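You operate a simulated robot arm through the tools that you are given. There is no shell and no other tool. Be economical: measure what you need, move in short steps, check, and stop when the job is done.

The job below is to be done with a simulated robot arm. You get a single attempt, and the scene is never put back.

Task
Switch off the three wall fans and the air at the control panel, then drain the air line.
Fine: the air gauge reads zero and the drain valve is shut again; dust fan and sockets stay on.

The check looks at the end state, three seconds after you hand in, the way a careful person would. Anything else that was tipped, shoved, dropped, spilled or broken makes it a failure.

Robot
A 6-joint arm with a two-finger gripper, fixed in place. Base frame: the origin is at the foot of the arm, x ahead of it, y to its left, z up. Units: mm, rad, N and s.
Its first joint turns from -2.897 to 2.897 rad. Payload 3.43 kg.
The TCP is the grasp point between the finger pads, 20 mm short of the fingertips. In the tool frame z runs along the fingers and y along their closing line. The gripper opens to 190 mm. The gripper's body begins 248 mm behind the TCP.
Orientation is that of the tool frame in the base frame, as a unit quaternion [x, y, z, w]. With the fingers straight down and closing along the base's y, the tool's x points along the base's -x, its y along +y and its z along -z.

Tools
- The arm moves only by the tool play_rows. Its argument "steps" is a list of rows, each an object of numbers (a shift or turn left out is 0, a gripper value left out holds the last): "x", "y", "z": the shift along the tool's x, y, z in mm; "ax", "ay", "az": the turn, a rotation vector about the tool's x, y, z in rad; "claw": the finger opening in mm, from 0 to 190. In form: [{"x": .., "y": .., "z": .., "ax": .., "ay": .., "az": .., "claw": ..}, ...]. A call has 1 to 8 rows; each row shifts and turns the commanded pose from where the row before left it, along the tool's axes as they then stand. Each row takes 0.2 s and may step no farther than 50 mm and 0.15 rad from the row before; otherwise, or with a gripper value out of range, the whole call is refused. Where a pose cannot be reached the arm comes as near as it can. A force on the tool above 90 N (or 10 N above the force at the start of the call, whichever is more), or a blocked arm, ends the call early, and 0.2 s more pass. The fingers move at their own pace (about 153 mm/s each) and stop on an object; they squeeze with about 30 N. The grip force told is the motor's: it shows also when the fingers shut on nothing. Time passes only in rows, and 0.2 s behind the last, so rows that do not move let the fingers close. The reply holds the time, the measured pose of the TCP, the force on the tool along the base axes, the opening and the grip force, in the units named above and with some noise, with the torque about the TCP (base axes, N m) and any sound that the robot's microphone picked up.
- Cameras (640 x 400 px; columns grow to the right, rows downward): "scene" is fixed at [229, -499.2, 1355.2]; the picture's right is [0.08, -1.00, 0.00], its down [-0.67, -0.06, -0.74] and it looks along [0.74, 0.06, -0.67] (base axes); focal length 275 px, centre (320, 200). "wrist" rides on the gripper at [70, -8, -288] in the tool frame; the picture's right is [0.12, 0.99, 0.00], its down [-0.96, 0.12, -0.25] and it looks along [-0.24, 0.03, 0.97] (tool axes); focal length 261 px, centre (320, 200).
- snapshot(camera): a new picture of that camera. It takes no simulated time.
- raise_lower(by): slides the trunk up (or, below 0, down) by that many mm; the arm rides with it, the base frame stays. It gives what a move gives, with no picture.
- point_at(camera, pixels): for up to 12 pixels [column, row] of the newest picture of that camera ("zoom" is the newest enlarged one), the place [x, y, z] in the base frame of the surface seen there, good to about 2 mm, but the place of the scene camera against the robot may be out by one fixed shift of up to 18 mm in any direction. It takes no simulated time.
- close_up(camera, box): a new picture of the part [left, top, right, bottom] of that camera's present view, enlarged. It takes no simulated time.
- sign_off(): hands the job in; it is judged then, once.

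Go step by step. Measure first, check grasps and placings, and put right what went wrong. The budget is 80 turns and 54 pictures, counting those below and the enlarged ones. Unless the task says otherwise, let go and move clear before handing in, and close with one line.

The tools are called after "Emit:" as name(argument=value, ...) on one line, values as JSON. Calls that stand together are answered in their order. play_rows: Moves the arm, as the interface text tells. Its arguments: {"type":"object","properties":{"steps":{"type":"array","items":{"type":"object","properties":{"x":{"type":"number"},"y":{"type":"number"},"z":{"type":"number"},"ax":{"type":"number"},"ay":{"type":"number"},"az":{"type":"number"},"claw":{"type":"number"}}}}},"required":["steps"]} The other tools are called the same way: raise_lower (by) slides the trunk up or down; snapshot (camera) takes a picture; point_at (camera, pixels) gives the place of the surface under pixels of a picture; close_up (camera, box) takes an enlarged picture of a part of a camera's view; sign_off () hands the job in.

At the start:

```text
time: 0.0
position: [623.6, -11.0, 1021.7]
orientation: [-0.001, 1.0, 0.0, 0.001]
contact_force: [0.4, -0.1, -0.6]
ft_torque: [0.02, 0.0, 0.02]
gripper_width: 189.9
finger_force: 0.0
trunk travel left (down, up): [-250.0, 190.0]
```

scene: 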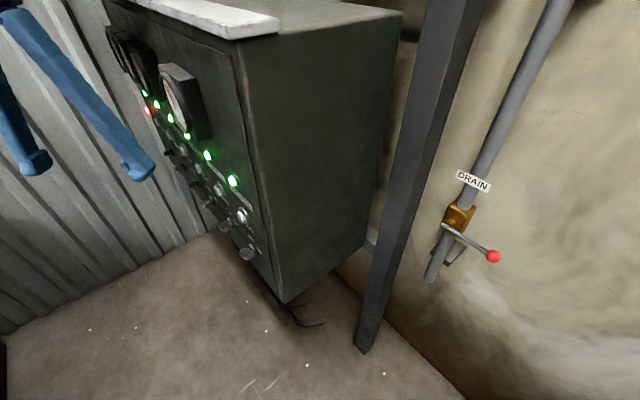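
wrist: 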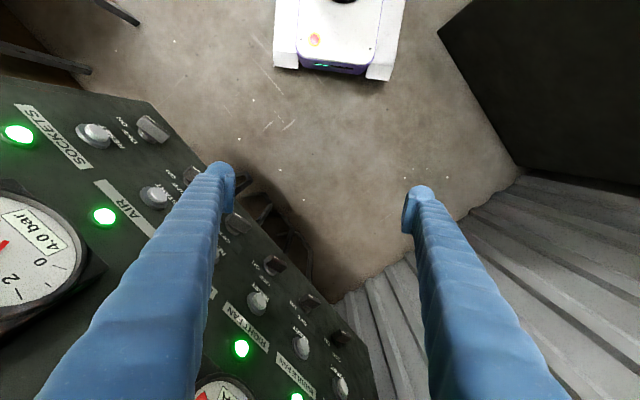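

The wrist view shows the panel at left with labels (SOCKETS, AIR, ... FAN) and the scene view shows the drain valve at (460,225). I'll enlarge both.

Emit:
close_up(camera="scene", box=[100, 20, 300, 290])

Emit:
close_up(camera="wrist", box=[0, 80, 400, 400])

Emit:
close_up(camera="scene", box=[390, 150, 540, 300])

```text
1.48 times, centred on (200, 155) of scene
```

zoom: 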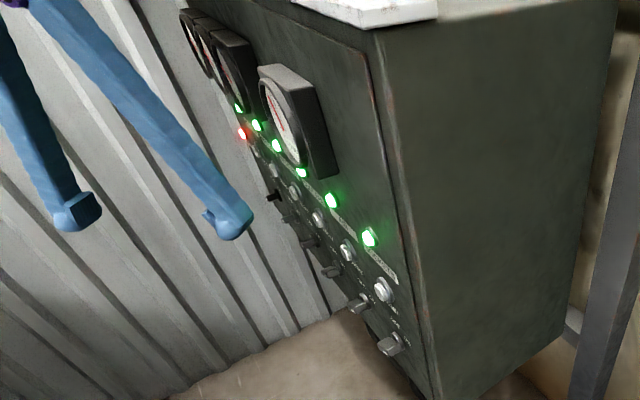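

```text
1.25 times, centred on (200, 240) of wrist
```

zoom: 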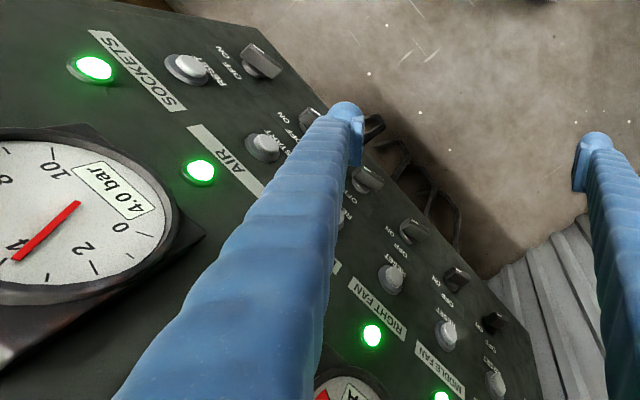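

```text
2.67 times, centred on (465, 225) of scene
```

zoom: 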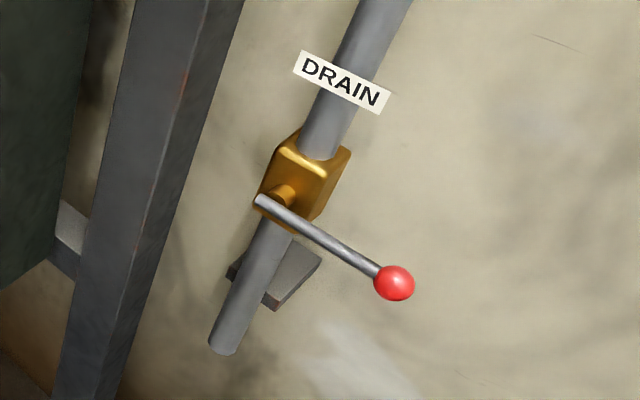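

The columns read SOCKETS, AIR, (hidden), RIGHT FAN, MIDDLE FAN, and more. I'll measure knobs, lamps and the valve.

Emit:
point_at(camera="wrist", pixels=[[18, 134], [95, 134], [152, 128], [104, 216], [156, 196], [195, 176], [258, 304], [274, 264], [308, 304], [340, 338], [242, 348], [305, 346]])

Emit:
point_at(camera="scene", pixels=[[493, 256], [470, 237], [446, 226], [462, 212], [430, 278], [490, 120], [382, 230], [365, 350], [233, 180], [242, 214], [247, 254], [208, 155]])

Emit:
close_up(camera="scene", box=[130, 80, 270, 270])

```text
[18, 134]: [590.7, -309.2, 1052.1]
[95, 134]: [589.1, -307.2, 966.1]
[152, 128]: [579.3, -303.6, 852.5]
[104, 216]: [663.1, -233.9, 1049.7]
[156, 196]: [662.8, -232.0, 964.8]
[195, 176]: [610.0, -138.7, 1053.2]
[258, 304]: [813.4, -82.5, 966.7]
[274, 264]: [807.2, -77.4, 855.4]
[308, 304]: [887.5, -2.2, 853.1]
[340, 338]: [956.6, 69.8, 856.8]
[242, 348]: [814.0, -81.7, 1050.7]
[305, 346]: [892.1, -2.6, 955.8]
```

```text
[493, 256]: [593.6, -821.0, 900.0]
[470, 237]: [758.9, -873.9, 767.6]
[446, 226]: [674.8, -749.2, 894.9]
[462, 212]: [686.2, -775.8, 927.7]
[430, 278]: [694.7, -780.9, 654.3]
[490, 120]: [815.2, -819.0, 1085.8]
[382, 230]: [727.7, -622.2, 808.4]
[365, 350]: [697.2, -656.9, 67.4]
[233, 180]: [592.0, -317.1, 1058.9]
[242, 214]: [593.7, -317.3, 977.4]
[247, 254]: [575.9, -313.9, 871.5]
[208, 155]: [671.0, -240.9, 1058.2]
```

```text
2.11 times, centred on (200, 175) of scene
```

zoom: 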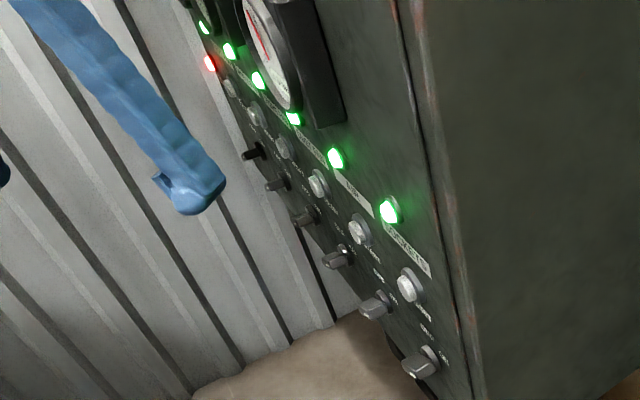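

Panel columns run along (0.72,0.695) at ~104 mm pitch, with knobs at z≈854; the face normal points to (-0.695,0.72). I'll yaw the tool to square with the panel and start tilting to see it head on.

Emit:
play_rows(steps=[{"az": 0.135, "claw": 60}, {"az": 0.135}, {"az": 0.135}, {"az": 0.135}, {"az": 0.135}, {"az": 0.135}, {"ay": -0.14}, {"ay": -0.14}])

Emit:
play_rows(steps=[{"ay": -0.14}, {"ay": -0.14}, {"ay": -0.14}, {"ay": -0.14}])

Emit:
snapshot(camera="wrist")

```text
time: 1.8
position: [624.6, -10.8, 1024.5]
orientation: [0.389, 0.911, -0.056, 0.129]
contact_force: [0.1, 0.7, 0.8]
ft_torque: [-0.07, 0.0, -0.01]
gripper_width: 60.0
finger_force: 0.1
trunk travel left (down, up): [-250.0, 190.0]
```

```text
time: 2.8
position: [624.4, -11.4, 1022.7]
orientation: [0.358, 0.84, -0.16, 0.375]
contact_force: [0.7, -0.4, 0.1]
ft_torque: [0.02, 0.01, 0.02]
gripper_width: 60.0
finger_force: 0.0
trunk travel left (down, up): [-250.0, 190.0]
```

```text
47 pictures are left
```

wrist: 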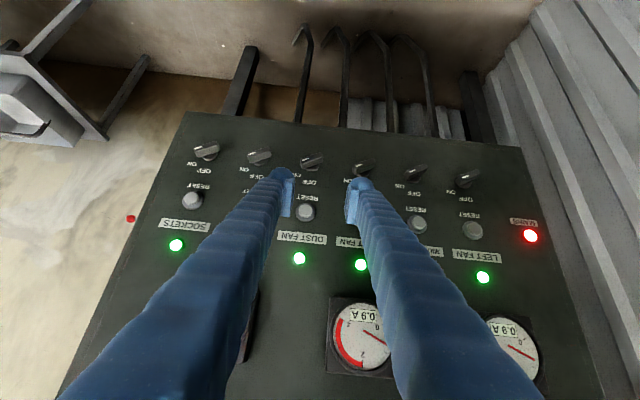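

Now the panel shows upside down: columns with SOCKETS … DUST FAN … LEFT FAN and a red lamp at (530,236). I'll enlarge the knobs.

Emit:
close_up(camera="wrist", box=[170, 120, 370, 245])

Emit:
close_up(camera="wrist", box=[350, 130, 550, 255])

```text
3.20 times, centred on (270, 182) of wrist
```

zoom: 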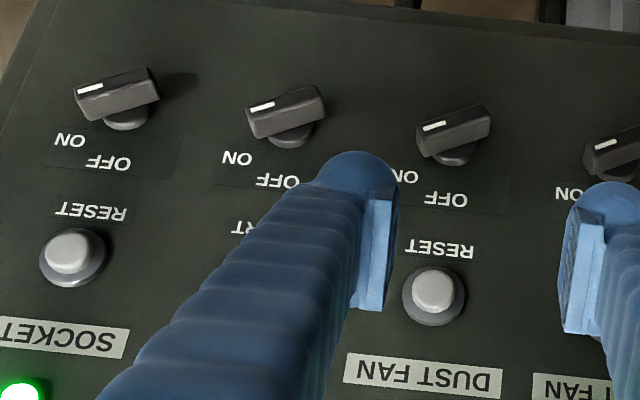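

```text
3.20 times, centred on (450, 192) of wrist
```

zoom: 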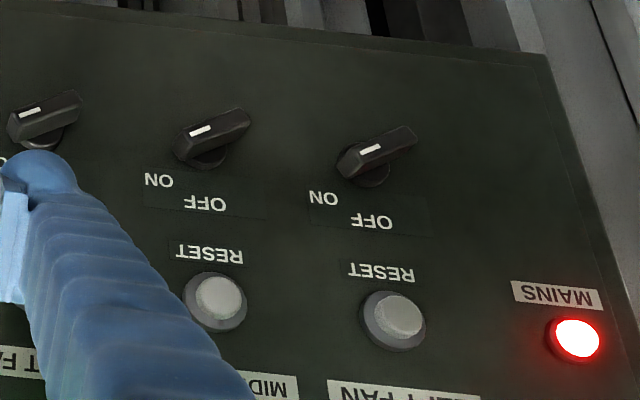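

The knobs are bar-type rotaries with ON to the right and OFF at 12 o'clock (upright). Measuring the knob bars' orientation and protrusion.

Emit:
point_at(camera="zoom", pixels=[[200, 130], [240, 114], [362, 154], [405, 133], [30, 112], [72, 97], [200, 155], [280, 190], [280, 100], [400, 310], [220, 295], [365, 220]])

Emit:
close_up(camera="wrist", box=[230, 140, 330, 202])

```text
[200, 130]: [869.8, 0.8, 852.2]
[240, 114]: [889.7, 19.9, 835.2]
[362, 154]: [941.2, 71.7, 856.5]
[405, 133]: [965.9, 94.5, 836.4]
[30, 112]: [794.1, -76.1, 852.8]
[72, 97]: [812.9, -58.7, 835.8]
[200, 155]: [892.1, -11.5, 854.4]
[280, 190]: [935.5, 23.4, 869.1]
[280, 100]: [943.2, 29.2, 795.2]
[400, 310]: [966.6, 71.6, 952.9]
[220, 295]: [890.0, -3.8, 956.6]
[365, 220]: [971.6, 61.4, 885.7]
```

```text
6.40 times, centred on (280, 171) of wrist
```

zoom: 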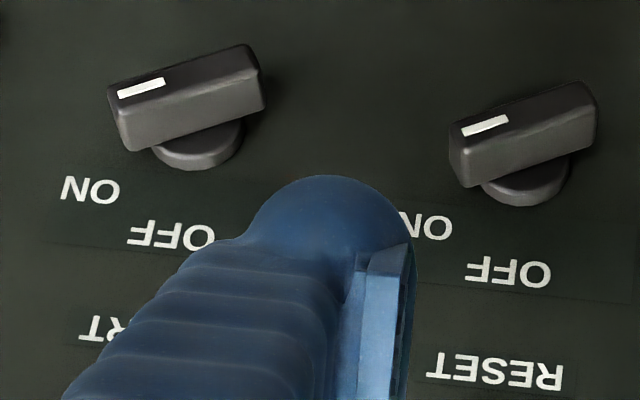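

Bars sit 60° clockwise of OFF, 30 mm proud of the face; face plane is at 45° (d≈645 along (0.707,-0.707)), knob centres z≈845, u = 306/413/520/627/734. I'll bring the tool horizontal and move in front of the RIGHT FAN knob.

Emit:
play_rows(steps=[{"y": 17, "ay": -0.146}, {"y": 17, "ay": -0.146}, {"y": 17, "ay": -0.146}, {"y": 17, "ay": -0.146}, {"y": 17, "ay": -0.147}, {"ax": -0.025}])

Emit:
play_rows(steps=[{"x": 40, "z": 15, "az": 0.131}, {"az": 0.131}, {"az": 0.131}, {"az": 0.131}])

```text
time: 4.2
position: [769.8, 119.7, 1105.3]
orientation: [0.27, 0.654, -0.274, 0.651]
contact_force: [0.2, 0.0, 0.0]
ft_torque: [-0.06, -0.06, -0.11]
gripper_width: 60.0
finger_force: 0.2
out of reach, approached as far as the arm can: row 1, 2, 3, 4, 5, 6
trunk travel left (down, up): [-250.0, 190.0]
```

```text
time: 5.2
position: [934.7, 241.5, 1148.5]
orientation: [0.433, 0.565, -0.112, 0.693]
contact_force: [0.3, -0.3, -0.4]
ft_torque: [-0.17, -0.09, -0.14]
gripper_width: 59.9
finger_force: 0.0
out of reach, approached as far as the arm can: row 1, 2, 3, 4
trunk travel left (down, up): [-250.0, 190.0]
```

The tool drifted because those poses were unreachable (too close to the base); I'll look at where the arm stands.

Emit:
snapshot(camera="scene")

Emit:
play_rows(steps=[{}])

```text
43 pictures are left
```

scene: 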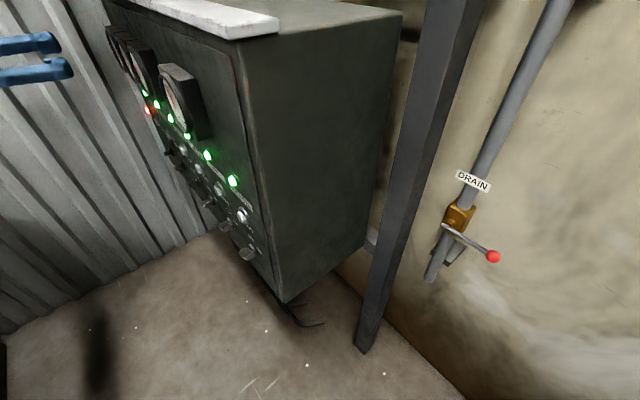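

```text
time: 5.6
position: [932.1, 240.6, 1150.2]
orientation: [0.433, 0.565, -0.112, 0.693]
contact_force: [-0.3, 0.6, 0.0]
ft_torque: [-0.03, -0.01, 0.06]
gripper_width: 59.9
finger_force: 0.1
trunk travel left (down, up): [-250.0, 190.0]
```

Orientation was followed (horizontal, half-rolled), only position drifted to u≈829, z≈1150. The LEFT FAN knob is nearest, so I'll go in front of it.

Emit:
play_rows(steps=[{"x": 28, "y": -28.5, "z": 8}, {"x": 28, "y": -28.5, "z": 8}, {"x": 28, "y": -28.5, "z": 8}, {"x": 28, "y": -28.5, "z": 8}, {"x": 28, "y": -28.5, "z": 8}, {"x": 28, "y": -28.5, "z": 8}, {"x": 28, "y": -28.5, "z": 8}, {"x": 28, "y": -28.5, "z": 8}])

Emit:
snapshot(camera="wrist")

```text
time: 7.4
position: [1016.6, 219.0, 864.0]
orientation: [0.431, 0.56, -0.095, 0.701]
contact_force: [0.0, -0.1, 1.1]
ft_torque: [0.06, 0.05, -0.08]
gripper_width: 60.2
finger_force: 0.0
out of reach, approached as far as the arm can: row 1, 2, 3, 4, 5, 6, 7, 8
trunk travel left (down, up): [-250.0, 190.0]
```

```text
42 pictures are left
```

wrist: 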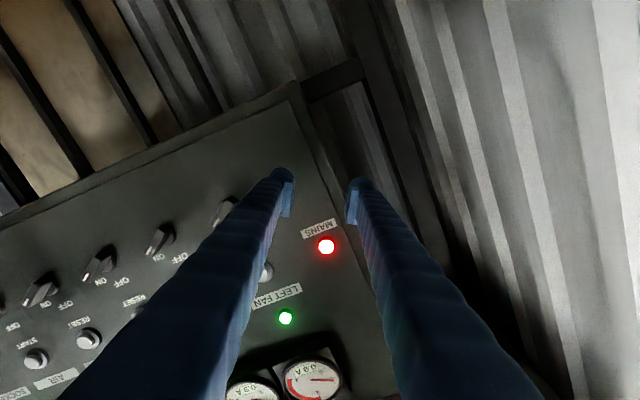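

The horizontal attitude stays out of reach (position drifts toward u≈874). Alternative: keep tool y along the panel and tilt ~45° down; closing the fingers across a bar presses both ends and turns it upright (OFF). I'll roll back and tilt.

Emit:
play_rows(steps=[{"z": -20, "az": -0.131}, {"z": -20, "az": -0.131}, {"z": -20, "az": -0.131}, {"z": -20, "az": -0.131}, {"y": -20, "ay": 0.13}, {"y": -20, "ay": 0.13}, {"y": -20, "ay": 0.13}, {"y": -20, "ay": 0.13}])

Emit:
play_rows(steps=[{"y": -20, "ay": 0.13}, {"y": -20, "ay": 0.13}, {}])

```text
time: 9.2
position: [902.8, 217.9, 863.0]
orientation: [0.331, 0.8, -0.192, 0.463]
contact_force: [-0.2, -0.3, 0.2]
ft_torque: [-0.02, -0.08, 0.0]
gripper_width: 59.7
finger_force: 0.1
trunk travel left (down, up): [-250.0, 190.0]
```

```text
time: 10.0
position: [875.3, 187.7, 864.3]
orientation: [0.352, 0.853, -0.147, 0.355]
contact_force: [0.2, 0.4, -0.6]
ft_torque: [0.16, 0.04, 0.09]
gripper_width: 59.9
finger_force: 0.0
trunk travel left (down, up): [-250.0, 190.0]
```

Reached cleanly: 45° tilt, squared with the panel at d=486, u=752, z=864. I'll move in front of LEFT FAN's knob and check the view.

Emit:
play_rows(steps=[{"x": -19.4, "y": -8.8, "z": 33, "claw": 76}, {"x": -19.5, "y": -8.8, "z": 33}, {}])

Emit:
snapshot(camera="wrist")

```text
time: 10.8
position: [914.4, 127.6, 843.2]
orientation: [0.352, 0.853, -0.147, 0.356]
contact_force: [0.2, 0.2, 0.2]
ft_torque: [0.03, 0.03, 0.03]
gripper_width: 76.1
finger_force: 0.0
trunk travel left (down, up): [-250.0, 190.0]
```

```text
41 pictures are left
```

wrist: 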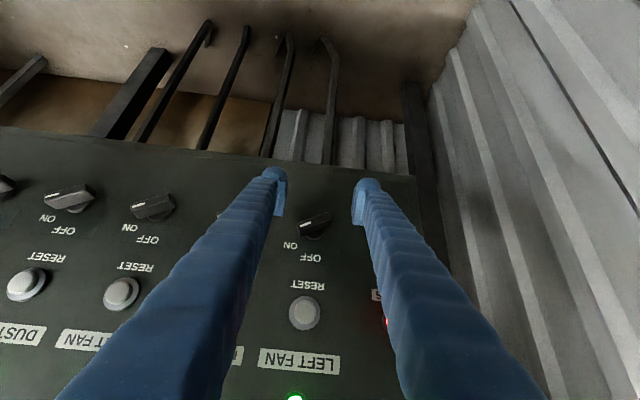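

The LEFT FAN knob sits between the fingers at (315,225). Refining its location.

Emit:
point_at(camera="wrist", pixels=[[303, 226], [327, 215], [315, 220], [310, 229], [340, 250]])

```text
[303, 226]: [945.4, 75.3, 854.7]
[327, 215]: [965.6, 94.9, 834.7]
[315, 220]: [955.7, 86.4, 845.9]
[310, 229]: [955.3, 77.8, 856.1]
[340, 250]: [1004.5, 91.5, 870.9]
```

The knob centre is u=736, z=845, right on line. Advancing 56 mm along d with the fingers straddling it.

Emit:
play_rows(steps=[{"x": -20.5, "z": 19}, {"x": -10, "z": 9.5}, {"x": -10, "z": 9.5}, {}])

Emit:
close_up(camera="wrist", box=[200, 130, 440, 280])

```text
time: 11.8
position: [955.2, 86.1, 846.6]
orientation: [0.353, 0.853, -0.147, 0.355]
contact_force: [-1.0, -0.5, -0.4]
ft_torque: [0.02, -0.02, 0.03]
gripper_width: 76.1
finger_force: 0.0
trunk travel left (down, up): [-250.0, 190.0]
```

```text
2.67 times, centred on (320, 205) of wrist
```

zoom: 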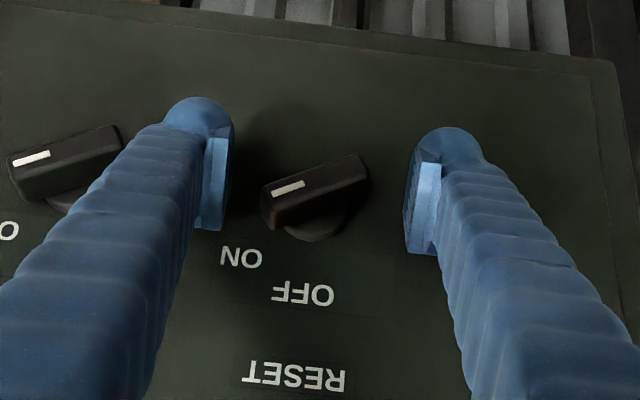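

Fingers straddle the knob cleanly, TCP at its front. Closing.

Emit:
play_rows(steps=[{"claw": 10}, {}, {}, {}])

Emit:
close_up(camera="wrist", box=[200, 130, 440, 280])

```text
time: 12.8
position: [953.8, 86.8, 847.4]
orientation: [0.352, 0.853, -0.147, 0.356]
contact_force: [-9.5, -5.8, -2.5]
ft_torque: [-0.12, -0.13, -0.72]
gripper_width: 47.4
finger_force: 44.6
trunk travel left (down, up): [-250.0, 190.0]
```

```text
2.67 times, centred on (320, 205) of wrist
```

zoom: 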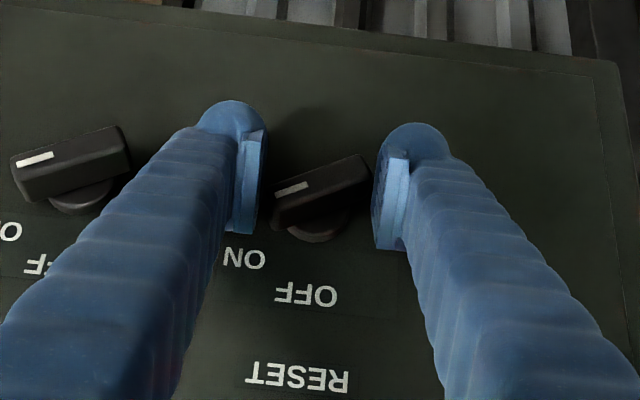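

The pads jammed on the bar's ends at 47 mm without turning it. I'll open, roll the tool 30° clockwise about the knob axis so the pads attack its flanks, squeeze, then roll back.

Emit:
play_rows(steps=[{"claw": 76}, {}, {"ax": -0.096, "az": 0.096}, {"ax": -0.096, "az": 0.096}, {"ax": -0.096, "az": 0.096}, {"ax": -0.096, "az": 0.096}, {}])

Emit:
close_up(camera="wrist", box=[200, 130, 440, 280])

```text
time: 14.4
position: [961.5, 90.1, 849.9]
orientation: [0.397, 0.827, -0.035, 0.396]
contact_force: [0.1, 0.3, -0.4]
ft_torque: [-0.02, -0.01, -0.02]
gripper_width: 76.0
finger_force: 0.1
out of reach, approached as far as the arm can: row 4, 5, 6
trunk travel left (down, up): [-250.0, 190.0]
```

```text
2.67 times, centred on (320, 205) of wrist
```

zoom: 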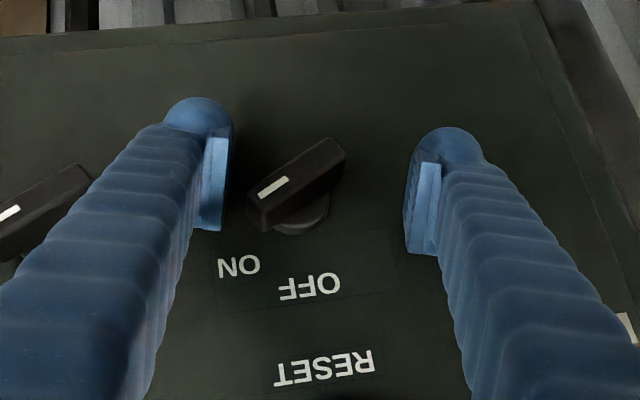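

The roll got to ~15° before the limit, so the bar is now ~47° to the closing line. I'll recentre by −7 mm along u, −4 in z and squeeze here.

Emit:
play_rows(steps=[{"ax": 0.02, "az": -0.02, "y": -8}, {"claw": 10}, {}, {}, {}])

Emit:
close_up(camera="wrist", box=[200, 130, 440, 280])

```text
time: 15.6
position: [953.5, 85.4, 849.4]
orientation: [0.393, 0.831, -0.047, 0.391]
contact_force: [-35.0, 3.5, 7.4]
ft_torque: [-0.14, -0.02, -0.06]
gripper_width: 14.9
finger_force: 45.2
trunk travel left (down, up): [-250.0, 190.0]
```

```text
2.67 times, centred on (320, 205) of wrist
```

zoom: 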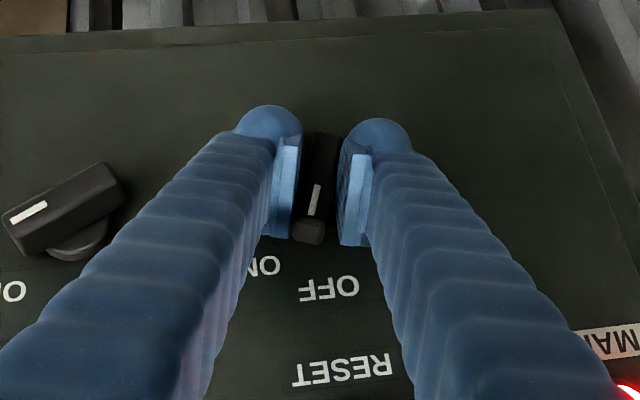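

The bar snapped into the pads (14.9 mm), now about 15° short of OFF. Rolling back 15°.

Emit:
play_rows(steps=[{"ax": 0.05, "az": -0.05}, {"ax": 0.05, "az": -0.05}, {"ax": 0.05, "az": -0.05}, {"ax": 0.04, "az": -0.04}, {}])

Emit:
close_up(camera="wrist", box=[200, 130, 440, 280])

Emit:
snapshot(camera="scene")

```text
time: 16.8
position: [953.2, 85.8, 849.8]
orientation: [0.347, 0.856, -0.163, 0.347]
contact_force: [-38.3, 15.5, -4.9]
ft_torque: [-0.04, 0.04, -0.15]
gripper_width: 14.2
finger_force: 45.5
trunk travel left (down, up): [-250.0, 190.0]
```

```text
2.67 times, centred on (320, 205) of wrist
```

zoom: 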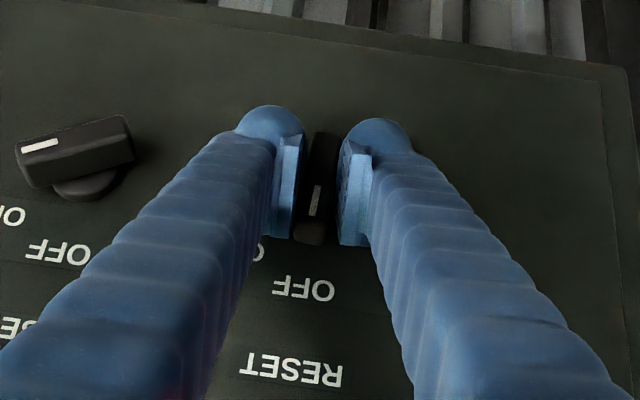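

```text
35 pictures are left
```

scene: 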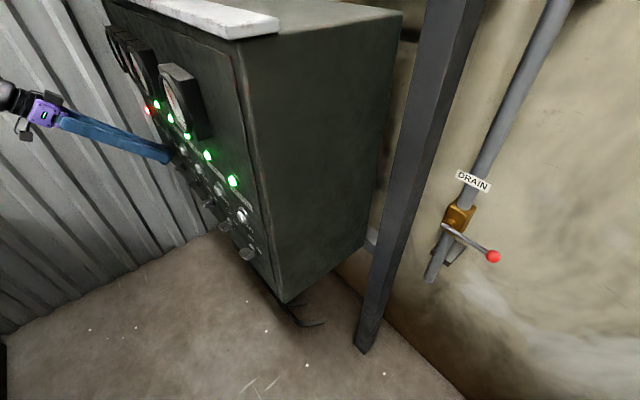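

The LEFT FAN lamp is dark and the knob upright. Releasing, backing off and shifting to the MIDDLE FAN knob with a 15° clockwise roll.

Emit:
play_rows(steps=[{"claw": 76}, {}, {"x": 19, "z": -19}, {"x": 19, "z": -19}, {"y": -36}, {"y": -36}, {"y": -36}, {}])

Emit:
play_rows(steps=[{"ax": -0.052, "az": 0.052}, {"ax": -0.052, "az": 0.052}, {"ax": -0.052, "az": 0.052}, {"ax": -0.05, "az": 0.05}, {}])

Emit:
snapshot(camera="wrist")

```text
time: 18.6
position: [842.0, 47.3, 852.5]
orientation: [0.35, 0.855, -0.164, 0.346]
contact_force: [0.3, -1.0, 0.9]
ft_torque: [0.04, 0.01, -0.02]
gripper_width: 75.9
finger_force: 0.1
trunk travel left (down, up): [-250.0, 190.0]
```

```text
time: 19.8
position: [842.7, 47.0, 852.4]
orientation: [0.374, 0.844, -0.102, 0.371]
contact_force: [0.2, -0.3, 0.0]
ft_torque: [0.02, -0.02, -0.02]
gripper_width: 76.2
finger_force: 0.0
out of reach, approached as far as the arm can: row 3, 4
trunk travel left (down, up): [-250.0, 190.0]
```

```text
34 pictures are left
```

wrist: 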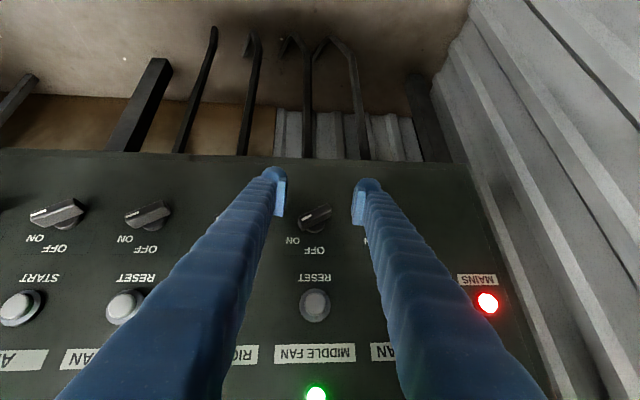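

Roll stopped at about 6° here; LEFT done, MIDDLE knob at (315,217) is centred. I'll advance and squeeze; if it jams I'll twist it counter-clockwise while jammed.

Emit:
play_rows(steps=[{"x": -16, "z": 20}, {"x": -8, "z": 10}, {"x": -8, "z": 10}, {"ax": -0.05, "az": 0.05}, {"ax": -0.05, "az": 0.05}, {}])

Emit:
close_up(camera="wrist", box=[200, 130, 440, 280])

```text
time: 21.2
position: [880.6, 11.8, 847.8]
orientation: [0.38, 0.841, -0.09, 0.374]
contact_force: [0.1, 0.3, 0.2]
ft_torque: [0.01, 0.0, 0.01]
gripper_width: 76.1
finger_force: 0.1
out of reach, approached as far as the arm can: row 5
trunk travel left (down, up): [-250.0, 190.0]
```

```text
2.67 times, centred on (320, 205) of wrist
```

zoom: 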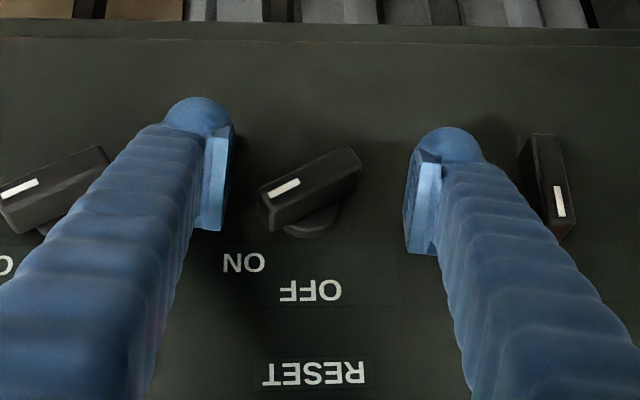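

MIDDLE knob is centred between the pads with ~8° roll. Squeezing.

Emit:
play_rows(steps=[{"claw": 10}, {}, {}, {}])

```text
time: 22.2
position: [879.8, 11.3, 848.7]
orientation: [0.38, 0.841, -0.091, 0.373]
contact_force: [-17.3, -4.9, 4.7]
ft_torque: [-0.14, -0.03, -0.42]
gripper_width: 19.0
finger_force: 7.8
trunk travel left (down, up): [-250.0, 190.0]
```

Opening is 19 mm and still falling, so the bar turned. Waiting a moment, then rolling back past vertical.

Emit:
play_rows(steps=[{}, {}, {"ax": 0.045, "az": -0.045}, {"ax": 0.045, "az": -0.045}, {"ax": 0.04, "az": -0.04}, {}])

Emit:
close_up(camera="wrist", box=[200, 130, 440, 280])

Emit:
close_up(camera="scene", box=[100, 60, 280, 270])

```text
time: 23.6
position: [878.5, 10.1, 848.4]
orientation: [0.348, 0.856, -0.169, 0.342]
contact_force: [-6.7, -6.7, 5.5]
ft_torque: [-0.12, -0.02, -0.16]
gripper_width: 15.6
finger_force: 5.1
trunk travel left (down, up): [-250.0, 190.0]
```

```text
2.67 times, centred on (320, 205) of wrist
```

zoom: 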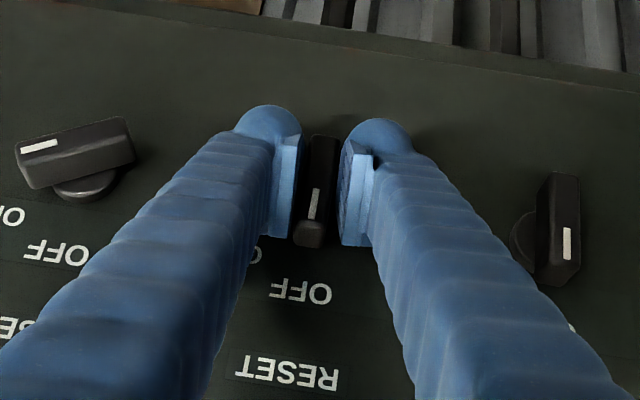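

```text
1.90 times, centred on (190, 165) of scene
```

zoom: 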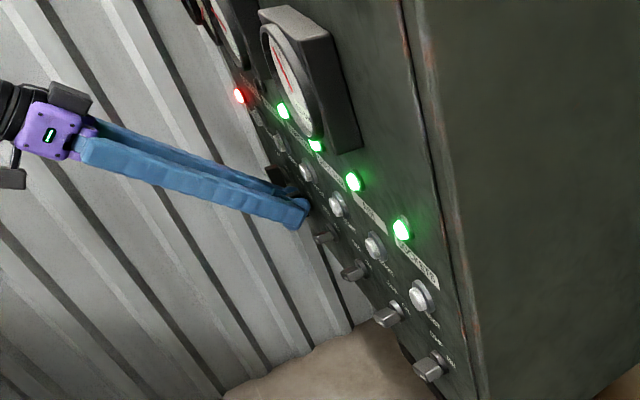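

Two wall fans off (4 green lamps left). Moving on to RIGHT FAN with the same sequence.

Emit:
play_rows(steps=[{"claw": 76}, {}, {"x": 19, "z": -19}, {"x": 19, "z": -19}, {"y": -36}, {"y": -36}, {"y": -35.5}, {}])

Emit:
play_rows(steps=[{"ax": -0.045, "az": 0.045}, {"x": -16, "z": 20}, {"x": -8, "z": 10}, {"x": -8, "z": 10}, {"ax": -0.045, "az": 0.045}, {"ax": -0.045, "az": 0.045}, {}])

Emit:
close_up(camera="wrist", box=[200, 130, 440, 280])

```text
time: 25.4
position: [763.0, -27.7, 852.0]
orientation: [0.348, 0.857, -0.169, 0.342]
contact_force: [-0.1, -0.9, 0.4]
ft_torque: [0.03, -0.01, 0.02]
gripper_width: 76.2
finger_force: 0.0
trunk travel left (down, up): [-250.0, 190.0]
```

```text
time: 27.0
position: [823.8, -54.0, 862.6]
orientation: [0.37, 0.849, -0.122, 0.356]
contact_force: [-0.1, 0.1, 0.3]
ft_torque: [-0.02, -0.02, -0.03]
gripper_width: 76.3
finger_force: 0.0
out of reach, approached as far as the arm can: row 1, 5, 6
trunk travel left (down, up): [-250.0, 190.0]
```

```text
2.67 times, centred on (320, 205) of wrist
```

zoom: 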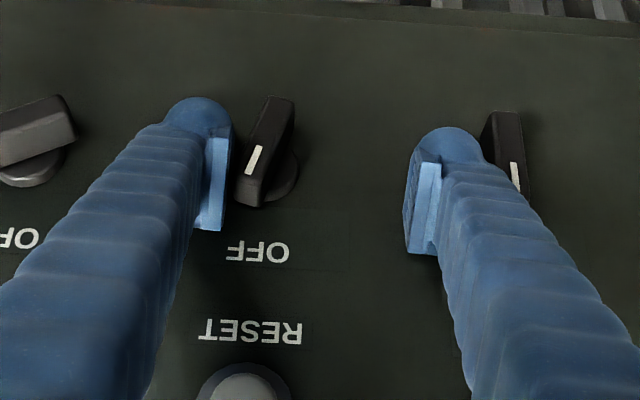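

The limit nudged the tool +23 mm in u, and the finger itself swept the RIGHT knob nearly upright. I'll recentre (u −22, z −14), remove roll and squeeze to finish.

Emit:
play_rows(steps=[{"ax": 0.025, "az": -0.025}, {"x": 7, "y": -11, "z": 3}, {"x": 7, "y": -11, "z": 3}, {"claw": 10}, {}, {}, {}, {}])

Emit:
close_up(camera="wrist", box=[200, 130, 440, 280])

Emit:
close_up(camera="scene", box=[100, 60, 280, 270])

```text
time: 28.8
position: [800.8, -68.4, 848.0]
orientation: [0.365, 0.852, -0.139, 0.348]
contact_force: [-22.4, -18.0, 0.8]
ft_torque: [-0.22, -0.07, 0.3]
gripper_width: 13.0
finger_force: 44.9
trunk travel left (down, up): [-250.0, 190.0]
```

```text
2.67 times, centred on (320, 205) of wrist
```

zoom: 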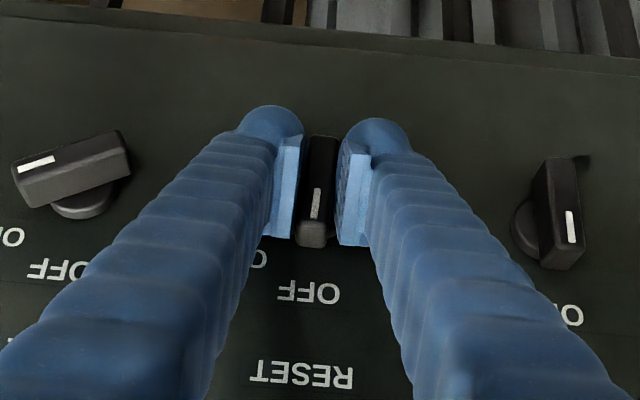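

```text
1.90 times, centred on (190, 165) of scene
```

zoom: 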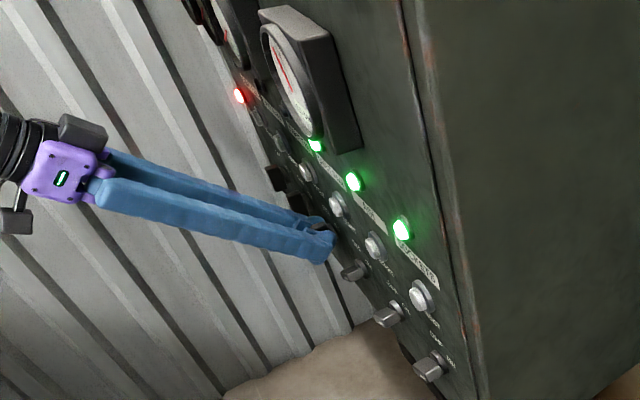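

All three wall fans are off; DUST, AIR and SOCKETS remain green. Backing off and moving toward the AIR knob (u≈306), keeping clear of the dust fan knob.

Emit:
play_rows(steps=[{"claw": 70}, {}, {"x": 25, "z": -25}, {"x": 25, "z": -25}, {"y": -40}, {"y": -40}, {"y": -40}, {}])

Emit:
play_rows(steps=[{"y": -40}, {"y": -40}, {"y": -14}, {}])

Emit:
snapshot(camera="wrist")

```text
time: 30.6
position: [739.5, -75.6, 899.8]
orientation: [0.365, 0.855, -0.149, 0.338]
contact_force: [-0.1, 0.0, -1.6]
ft_torque: [0.07, -0.01, 0.03]
gripper_width: 69.8
finger_force: 0.0
out of reach, approached as far as the arm can: row 3, 4, 5, 6, 7
trunk travel left (down, up): [-250.0, 190.0]
```

```text
time: 31.6
position: [725.1, -127.8, 947.5]
orientation: [0.365, 0.854, -0.145, 0.342]
contact_force: [0.2, -0.6, 0.0]
ft_torque: [-0.03, -0.01, -0.04]
gripper_width: 70.1
finger_force: 0.1
out of reach, approached as far as the arm can: row 1, 2, 3
trunk travel left (down, up): [-250.0, 190.0]
```

```text
27 pictures are left
```

wrist: 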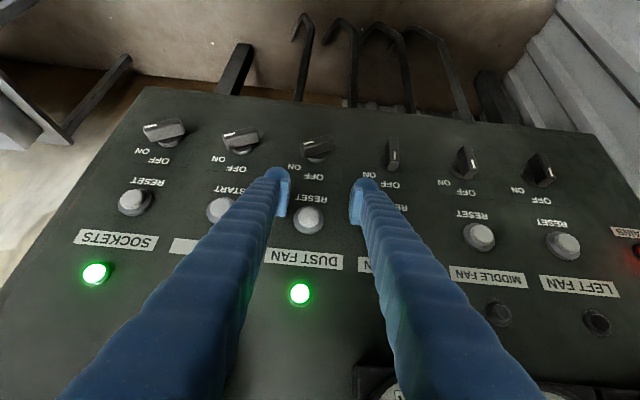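

The limits carried the tool close to the dust-fan RESET area (d=603, z=947). I'll immediately steepen the pitch and retreat from the panel.

Emit:
play_rows(steps=[{"x": 19, "z": -17, "ay": 0.12}, {"x": 21, "z": -14, "ay": 0.12}, {"x": 22, "z": -11, "ay": 0.12}, {"x": 23, "z": -9}, {}])

```text
time: 32.8
position: [655.4, -53.6, 941.5]
orientation: [0.383, 0.901, -0.07, 0.192]
contact_force: [-0.4, 0.1, -0.7]
ft_torque: [-0.11, -0.04, -0.01]
gripper_width: 70.0
finger_force: 0.0
trunk travel left (down, up): [-250.0, 190.0]
```

Clear again at d=501. Raising the trunk should give the arm more fold room; then I'll come down in front of AIR.

Emit:
raise_lower(by=190)

```text
time: 34.9
position: [654.2, -55.1, 1131.9]
orientation: [0.384, 0.901, -0.07, 0.191]
contact_force: [0.6, -0.5, -0.4]
ft_torque: [0.02, -0.01, -0.02]
gripper_width: 69.8
finger_force: 0.0
trunk travel left (down, up): [-440.0, 0.0]
```

Trunk is up 190. Descending to a point in front of the AIR knob.

Emit:
play_rows(steps=[{"x": 9.6, "y": -14.6, "z": 34.3}, {"x": 9.6, "y": -14.6, "z": 34.3}, {"x": 9.6, "y": -14.6, "z": 34.3}, {"x": 9.6, "y": -14.6, "z": 34.3}, {"x": 9.6, "y": -14.6, "z": 34.3}, {"x": 9.6, "y": -14.6, "z": 34.3}, {"x": 9.6, "y": -14.6, "z": 34.3}, {"x": 9.6, "y": -14.6, "z": 34.3}])

```text
time: 36.7
position: [711.1, -160.8, 919.1]
orientation: [0.383, 0.903, -0.082, 0.178]
contact_force: [0.4, -0.4, 0.0]
ft_torque: [0.03, 0.07, -0.01]
gripper_width: 70.1
finger_force: 0.1
out of reach, approached as far as the arm can: row 3, 4, 5, 6, 7, 8
trunk travel left (down, up): [-440.0, 0.0]
```

Raising the trunk made it worse: the boundary eases when the wrist is higher relative to the arm. So I'll retreat and rise, then lower the trunk instead.

Emit:
play_rows(steps=[{"x": 34, "z": -22, "ay": 0.03}, {"x": 30, "z": -28, "ay": 0.03}, {"x": 25, "z": -35}, {"x": 10, "z": -45}, {"x": 10, "z": -45}, {"z": -48}, {"z": -48}, {"z": -48}])

```text
time: 38.5
position: [587.4, -9.9, 1201.9]
orientation: [0.385, 0.906, -0.058, 0.166]
contact_force: [-1.0, -0.4, 0.1]
ft_torque: [-0.1, -0.17, 0.03]
gripper_width: 69.6
finger_force: 0.1
out of reach, approached as far as the arm can: row 1, 2, 3
trunk travel left (down, up): [-440.0, 0.0]
```

At d=422, z=1202. Lowering the trunk 250, then raising the arm, then lowering the rest.

Emit:
raise_lower(by=-250)

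Emit:
play_rows(steps=[{"x": -15, "z": -40}, {"x": -15, "z": -40}, {"x": -15, "z": -40}, {"x": -15, "z": -40}])

Emit:
raise_lower(by=-190)

```text
time: 41.1
position: [589.0, -8.8, 951.0]
orientation: [0.385, 0.906, -0.059, 0.164]
contact_force: [-0.2, -0.3, 0.4]
ft_torque: [0.0, 0.03, -0.03]
gripper_width: 69.8
finger_force: 0.0
trunk travel left (down, up): [-190.0, 250.0]
```

```text
time: 42.1
position: [586.3, -10.2, 1120.9]
orientation: [0.386, 0.906, -0.059, 0.164]
contact_force: [0.7, -0.2, 0.3]
ft_torque: [0.06, -0.07, 0.0]
gripper_width: 69.9
finger_force: 0.1
trunk travel left (down, up): [-190.0, 250.0]
```

```text
time: 44.1
position: [588.0, -11.2, 929.4]
orientation: [0.385, 0.906, -0.059, 0.165]
contact_force: [0.3, 1.3, -0.5]
ft_torque: [-0.04, 0.0, -0.02]
gripper_width: 69.7
finger_force: 0.0
trunk travel left (down, up): [0.0, 440.0]
```

Trunk is fully down. Tilting back to 45° while moving to AIR's column.

Emit:
play_rows(steps=[{"y": -34, "ay": -0.143}, {"y": -34, "ay": -0.143}, {"y": -34, "ay": -0.143}, {}])

```text
time: 45.1
position: [534.9, -70.7, 945.4]
orientation: [0.365, 0.851, -0.142, 0.35]
contact_force: [0.2, -0.3, -0.6]
ft_torque: [-0.02, 0.02, -0.05]
gripper_width: 69.9
finger_force: 0.0
out of reach, approached as far as the arm can: row 3
trunk travel left (down, up): [0.0, 440.0]
```

Reached 45° at d=428, u=328. Advancing to 85 mm in front of the AIR knob.

Emit:
play_rows(steps=[{"x": -20, "y": -5.5, "z": 25}, {"x": -20, "y": -5.5, "z": 30}, {"y": -5.5, "z": 45}, {"x": 10, "y": -5.5, "z": 45}, {}])

Emit:
snapshot(camera="wrist")

```text
time: 46.3
position: [608.2, -176.4, 861.0]
orientation: [0.365, 0.851, -0.141, 0.352]
contact_force: [-0.4, -0.2, -0.6]
ft_torque: [-0.02, -0.01, -0.05]
gripper_width: 70.1
finger_force: 0.0
trunk travel left (down, up): [0.0, 440.0]
```

```text
26 pictures are left
```

wrist: 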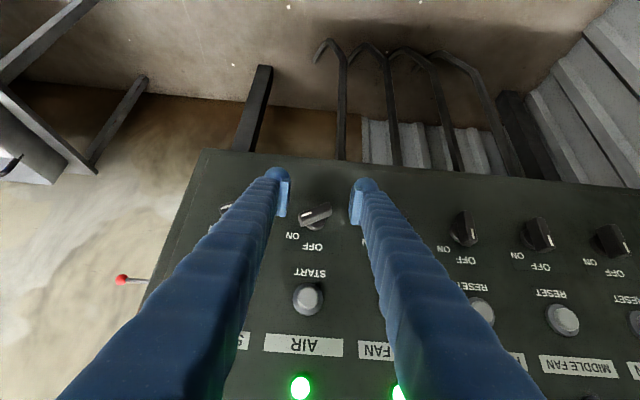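

AIR knob is centred at (315,216) and everything is reachable. Rolling 14° clockwise here, then checking before going in.

Emit:
play_rows(steps=[{"ax": -0.06, "az": 0.06}, {"ax": -0.06, "az": 0.06}, {"ax": -0.06, "az": 0.06}, {}])

Emit:
close_up(camera="wrist", box=[200, 130, 440, 280])

Emit:
point_at(camera="wrist", pixels=[[315, 217], [304, 222], [327, 208]])

```text
time: 47.3
position: [635.7, -172.9, 880.4]
orientation: [0.393, 0.835, -0.071, 0.377]
contact_force: [1.0, 0.0, -0.2]
ft_torque: [-0.01, 0.03, -0.03]
gripper_width: 69.9
finger_force: 0.0
out of reach, approached as far as the arm can: row 1, 2, 3
trunk travel left (down, up): [0.0, 440.0]
```

```text
2.67 times, centred on (320, 205) of wrist
```

zoom: 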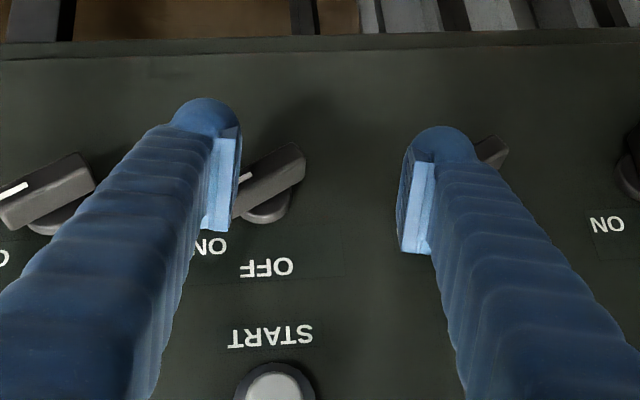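

```text
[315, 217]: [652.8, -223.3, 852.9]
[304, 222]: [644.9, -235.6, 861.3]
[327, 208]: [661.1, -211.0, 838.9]
```

The roll limit drifted the tool to u=327, z=880 (about 10° roll, nothing touched). I'll take half the roll off and recentre on the AIR knob (u≈304, z≈848).

Emit:
play_rows(steps=[{"x": 5, "z": -5, "ax": 0.06, "az": -0.06}, {"x": 12, "y": -13, "z": 11}, {"x": 12, "y": -13, "z": 11}, {}])

Emit:
snapshot(camera="wrist")

```text
time: 48.3
position: [623.6, -181.2, 849.3]
orientation: [0.38, 0.845, -0.109, 0.36]
contact_force: [-0.3, -0.3, -0.5]
ft_torque: [-0.05, 0.04, -0.05]
gripper_width: 69.9
finger_force: 0.0
out of reach, approached as far as the arm can: row 3
trunk travel left (down, up): [0.0, 440.0]
```

```text
24 pictures are left
```

wrist: 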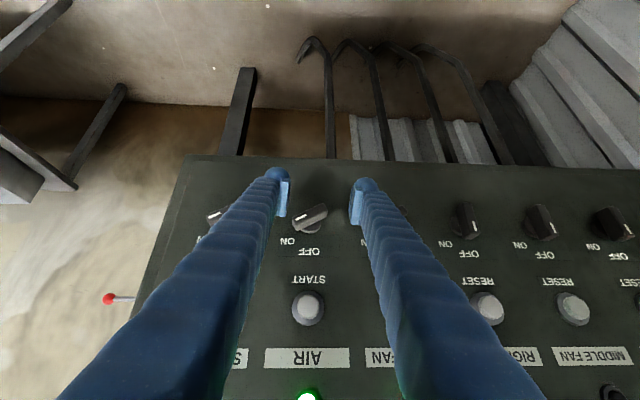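

Roll 5°, d=569, u=313, z=849. Advancing 44 mm with an 8 mm shift to centre.

Emit:
play_rows(steps=[{"x": -5, "y": -4, "z": 5}, {"x": -8, "y": -4, "z": 9}, {"x": -8, "z": 9}, {"x": -8, "z": 9}, {}])

Emit:
close_up(camera="wrist", box=[200, 130, 440, 280])

```text
time: 49.5
position: [649.6, -218.5, 847.6]
orientation: [0.379, 0.844, -0.108, 0.363]
contact_force: [0.2, -0.2, 0.0]
ft_torque: [-0.03, -0.04, 0.01]
gripper_width: 69.7
finger_force: 0.0
trunk travel left (down, up): [0.0, 440.0]
```

```text
2.67 times, centred on (320, 205) of wrist
```

zoom: 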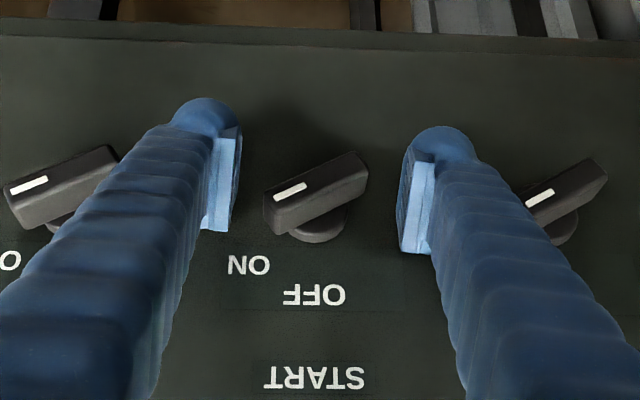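

Perfectly straddled. Squeezing.

Emit:
play_rows(steps=[{"claw": 10}, {}, {}, {}, {}, {}])

```text
time: 50.9
position: [646.5, -218.6, 848.7]
orientation: [0.378, 0.844, -0.107, 0.365]
contact_force: [-16.3, 1.6, 15.7]
ft_torque: [-0.18, -0.07, 0.05]
gripper_width: 12.8
finger_force: 44.9
trunk travel left (down, up): [0.0, 440.0]
```

The opening fell to 12.8 mm, so the bar aligned with the pads. Rolling back ~7° and looking.

Emit:
play_rows(steps=[{"ax": 0.045, "az": -0.045}, {"ax": 0.04, "az": -0.04}, {}])

Emit:
snapshot(camera="wrist")

Emit:
close_up(camera="scene", box=[100, 60, 280, 270])

```text
time: 51.7
position: [648.0, -218.3, 848.3]
orientation: [0.358, 0.854, -0.159, 0.342]
contact_force: [-18.6, 0.7, 16.1]
ft_torque: [-0.01, -0.15, -0.16]
gripper_width: 13.1
finger_force: 44.8
trunk travel left (down, up): [0.0, 440.0]
```

```text
22 pictures are left
```

wrist: 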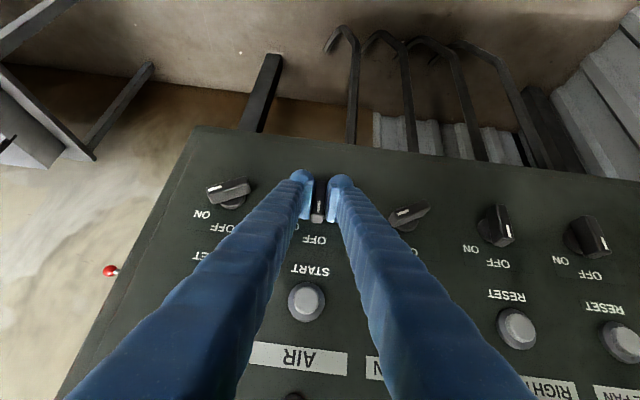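

```text
1.90 times, centred on (190, 165) of scene
```

zoom: 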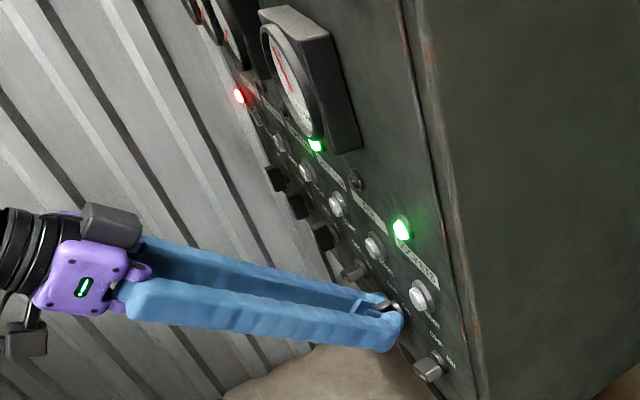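

AIR's lamp is dark, DUST and SOCKETS remain green. Releasing and retreating along the finger axis.

Emit:
play_rows(steps=[{"claw": 70}, {}, {"x": 12, "z": -30}, {"x": 12, "z": -35}, {"x": 10, "z": -45}, {"x": 10, "z": -45, "ay": 0.1}, {"ay": 0.1, "claw": 0}, {}])

Emit:
close_up(camera="scene", box=[100, 40, 300, 290])

```text
time: 53.5
position: [553.8, -116.1, 927.7]
orientation: [0.372, 0.884, -0.122, 0.255]
contact_force: [0.4, -1.1, -0.9]
ft_torque: [0.03, 0.02, -0.02]
gripper_width: 0.1
finger_force: 29.9
trunk travel left (down, up): [0.0, 440.0]
```

```text
1.60 times, centred on (200, 165) of scene
```

zoom: 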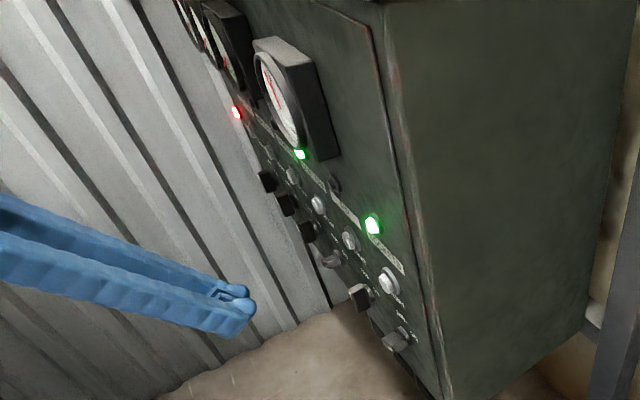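

Panel is done. Now measuring the panel side, post and valve more closely to plan the path.

Emit:
point_at(camera="scene", pixels=[[250, 110], [278, 285], [398, 30], [365, 235], [430, 100], [410, 200], [493, 256], [485, 250], [460, 234], [450, 229], [455, 225], [445, 225]])

Emit:
close_up(camera="scene", box=[420, 200, 520, 290])

```text
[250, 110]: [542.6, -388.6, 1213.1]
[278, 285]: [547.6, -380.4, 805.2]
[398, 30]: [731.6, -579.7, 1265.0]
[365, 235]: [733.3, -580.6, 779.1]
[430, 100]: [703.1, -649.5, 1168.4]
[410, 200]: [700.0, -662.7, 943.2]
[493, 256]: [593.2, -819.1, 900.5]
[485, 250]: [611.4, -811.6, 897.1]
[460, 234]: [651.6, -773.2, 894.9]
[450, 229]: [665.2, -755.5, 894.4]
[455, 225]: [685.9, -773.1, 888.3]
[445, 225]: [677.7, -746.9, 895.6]
```

```text
4.44 times, centred on (470, 245) of scene
```

zoom: 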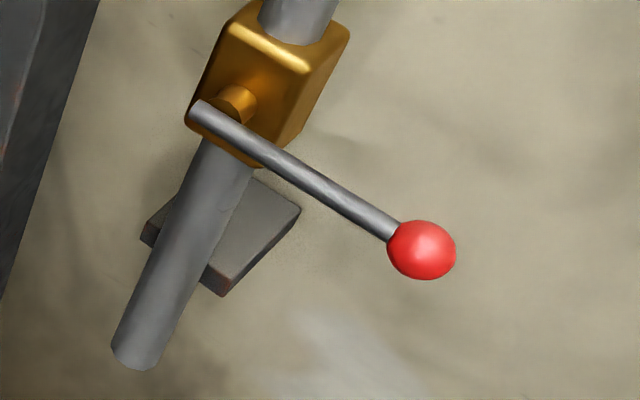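

Valve: hub at u≈−50, z≈885, rod axis d≈1002, ball at u≈−157; lever is horizontal (closed, across the pipe). Panel side is at u≈111, post at u≈29. I'll go around the panel's corner with the tool nearly vertical.

Emit:
play_rows(steps=[{"y": -48, "ay": 0.13}, {"y": -48, "ay": 0.13}, {"y": -48, "ay": 0.13}, {"y": -48, "ay": 0.13}, {"y": -42, "x": -15}, {"y": -42, "x": -15}, {"y": -42, "x": -15}, {"y": -42, "x": -15}])

```text
time: 55.3
position: [337.4, -407.8, 941.6]
orientation: [0.391, 0.92, -0.023, 0.019]
contact_force: [1.1, 1.1, 0.1]
ft_torque: [-0.1, 0.02, 0.02]
gripper_width: 0.0
finger_force: 30.1
trunk travel left (down, up): [0.0, 440.0]
```

All reached: d=527, u=−50. Moving forward past the panel side while tilting up toward horizontal.

Emit:
play_rows(steps=[{"y": -9, "x": -40, "ay": -0.14}, {"y": -9, "x": -39, "z": 8, "ay": -0.14}, {"y": -9, "x": -38, "z": 13, "ay": -0.14}, {"y": -9, "x": -36, "z": 18, "ay": -0.14}, {"y": -9, "x": -33, "z": 23, "ay": -0.14}, {"y": -9, "x": -29, "z": 27, "ay": -0.14}, {"y": -9, "x": -25, "z": 31, "ay": -0.14}, {}])

Emit:
snapshot(camera="wrist")

```text
time: 57.1
position: [505.0, -401.2, 848.8]
orientation: [0.26, 0.902, 0.067, 0.338]
contact_force: [-35.8, 15.9, 24.0]
ft_torque: [0.14, -1.0, 0.9]
gripper_width: 0.0
finger_force: 30.0
out of reach, approached as far as the arm can: row 5
trunk travel left (down, up): [0.0, 440.0]
stopped in row 8: the force on the tool passed its limit at 131 N (the readings are from after the stop); the commanded pose is now the measured one
```

```text
18 pictures are left
```

wrist: 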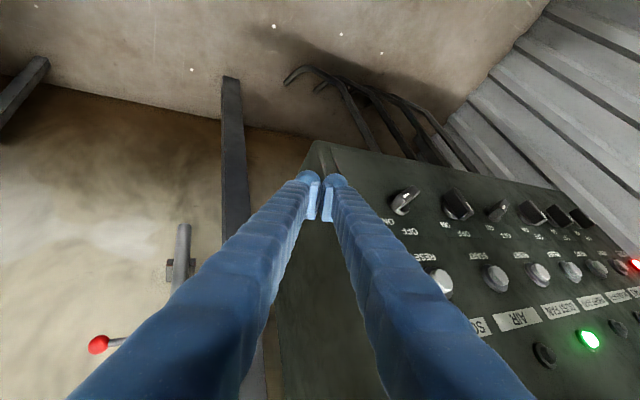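

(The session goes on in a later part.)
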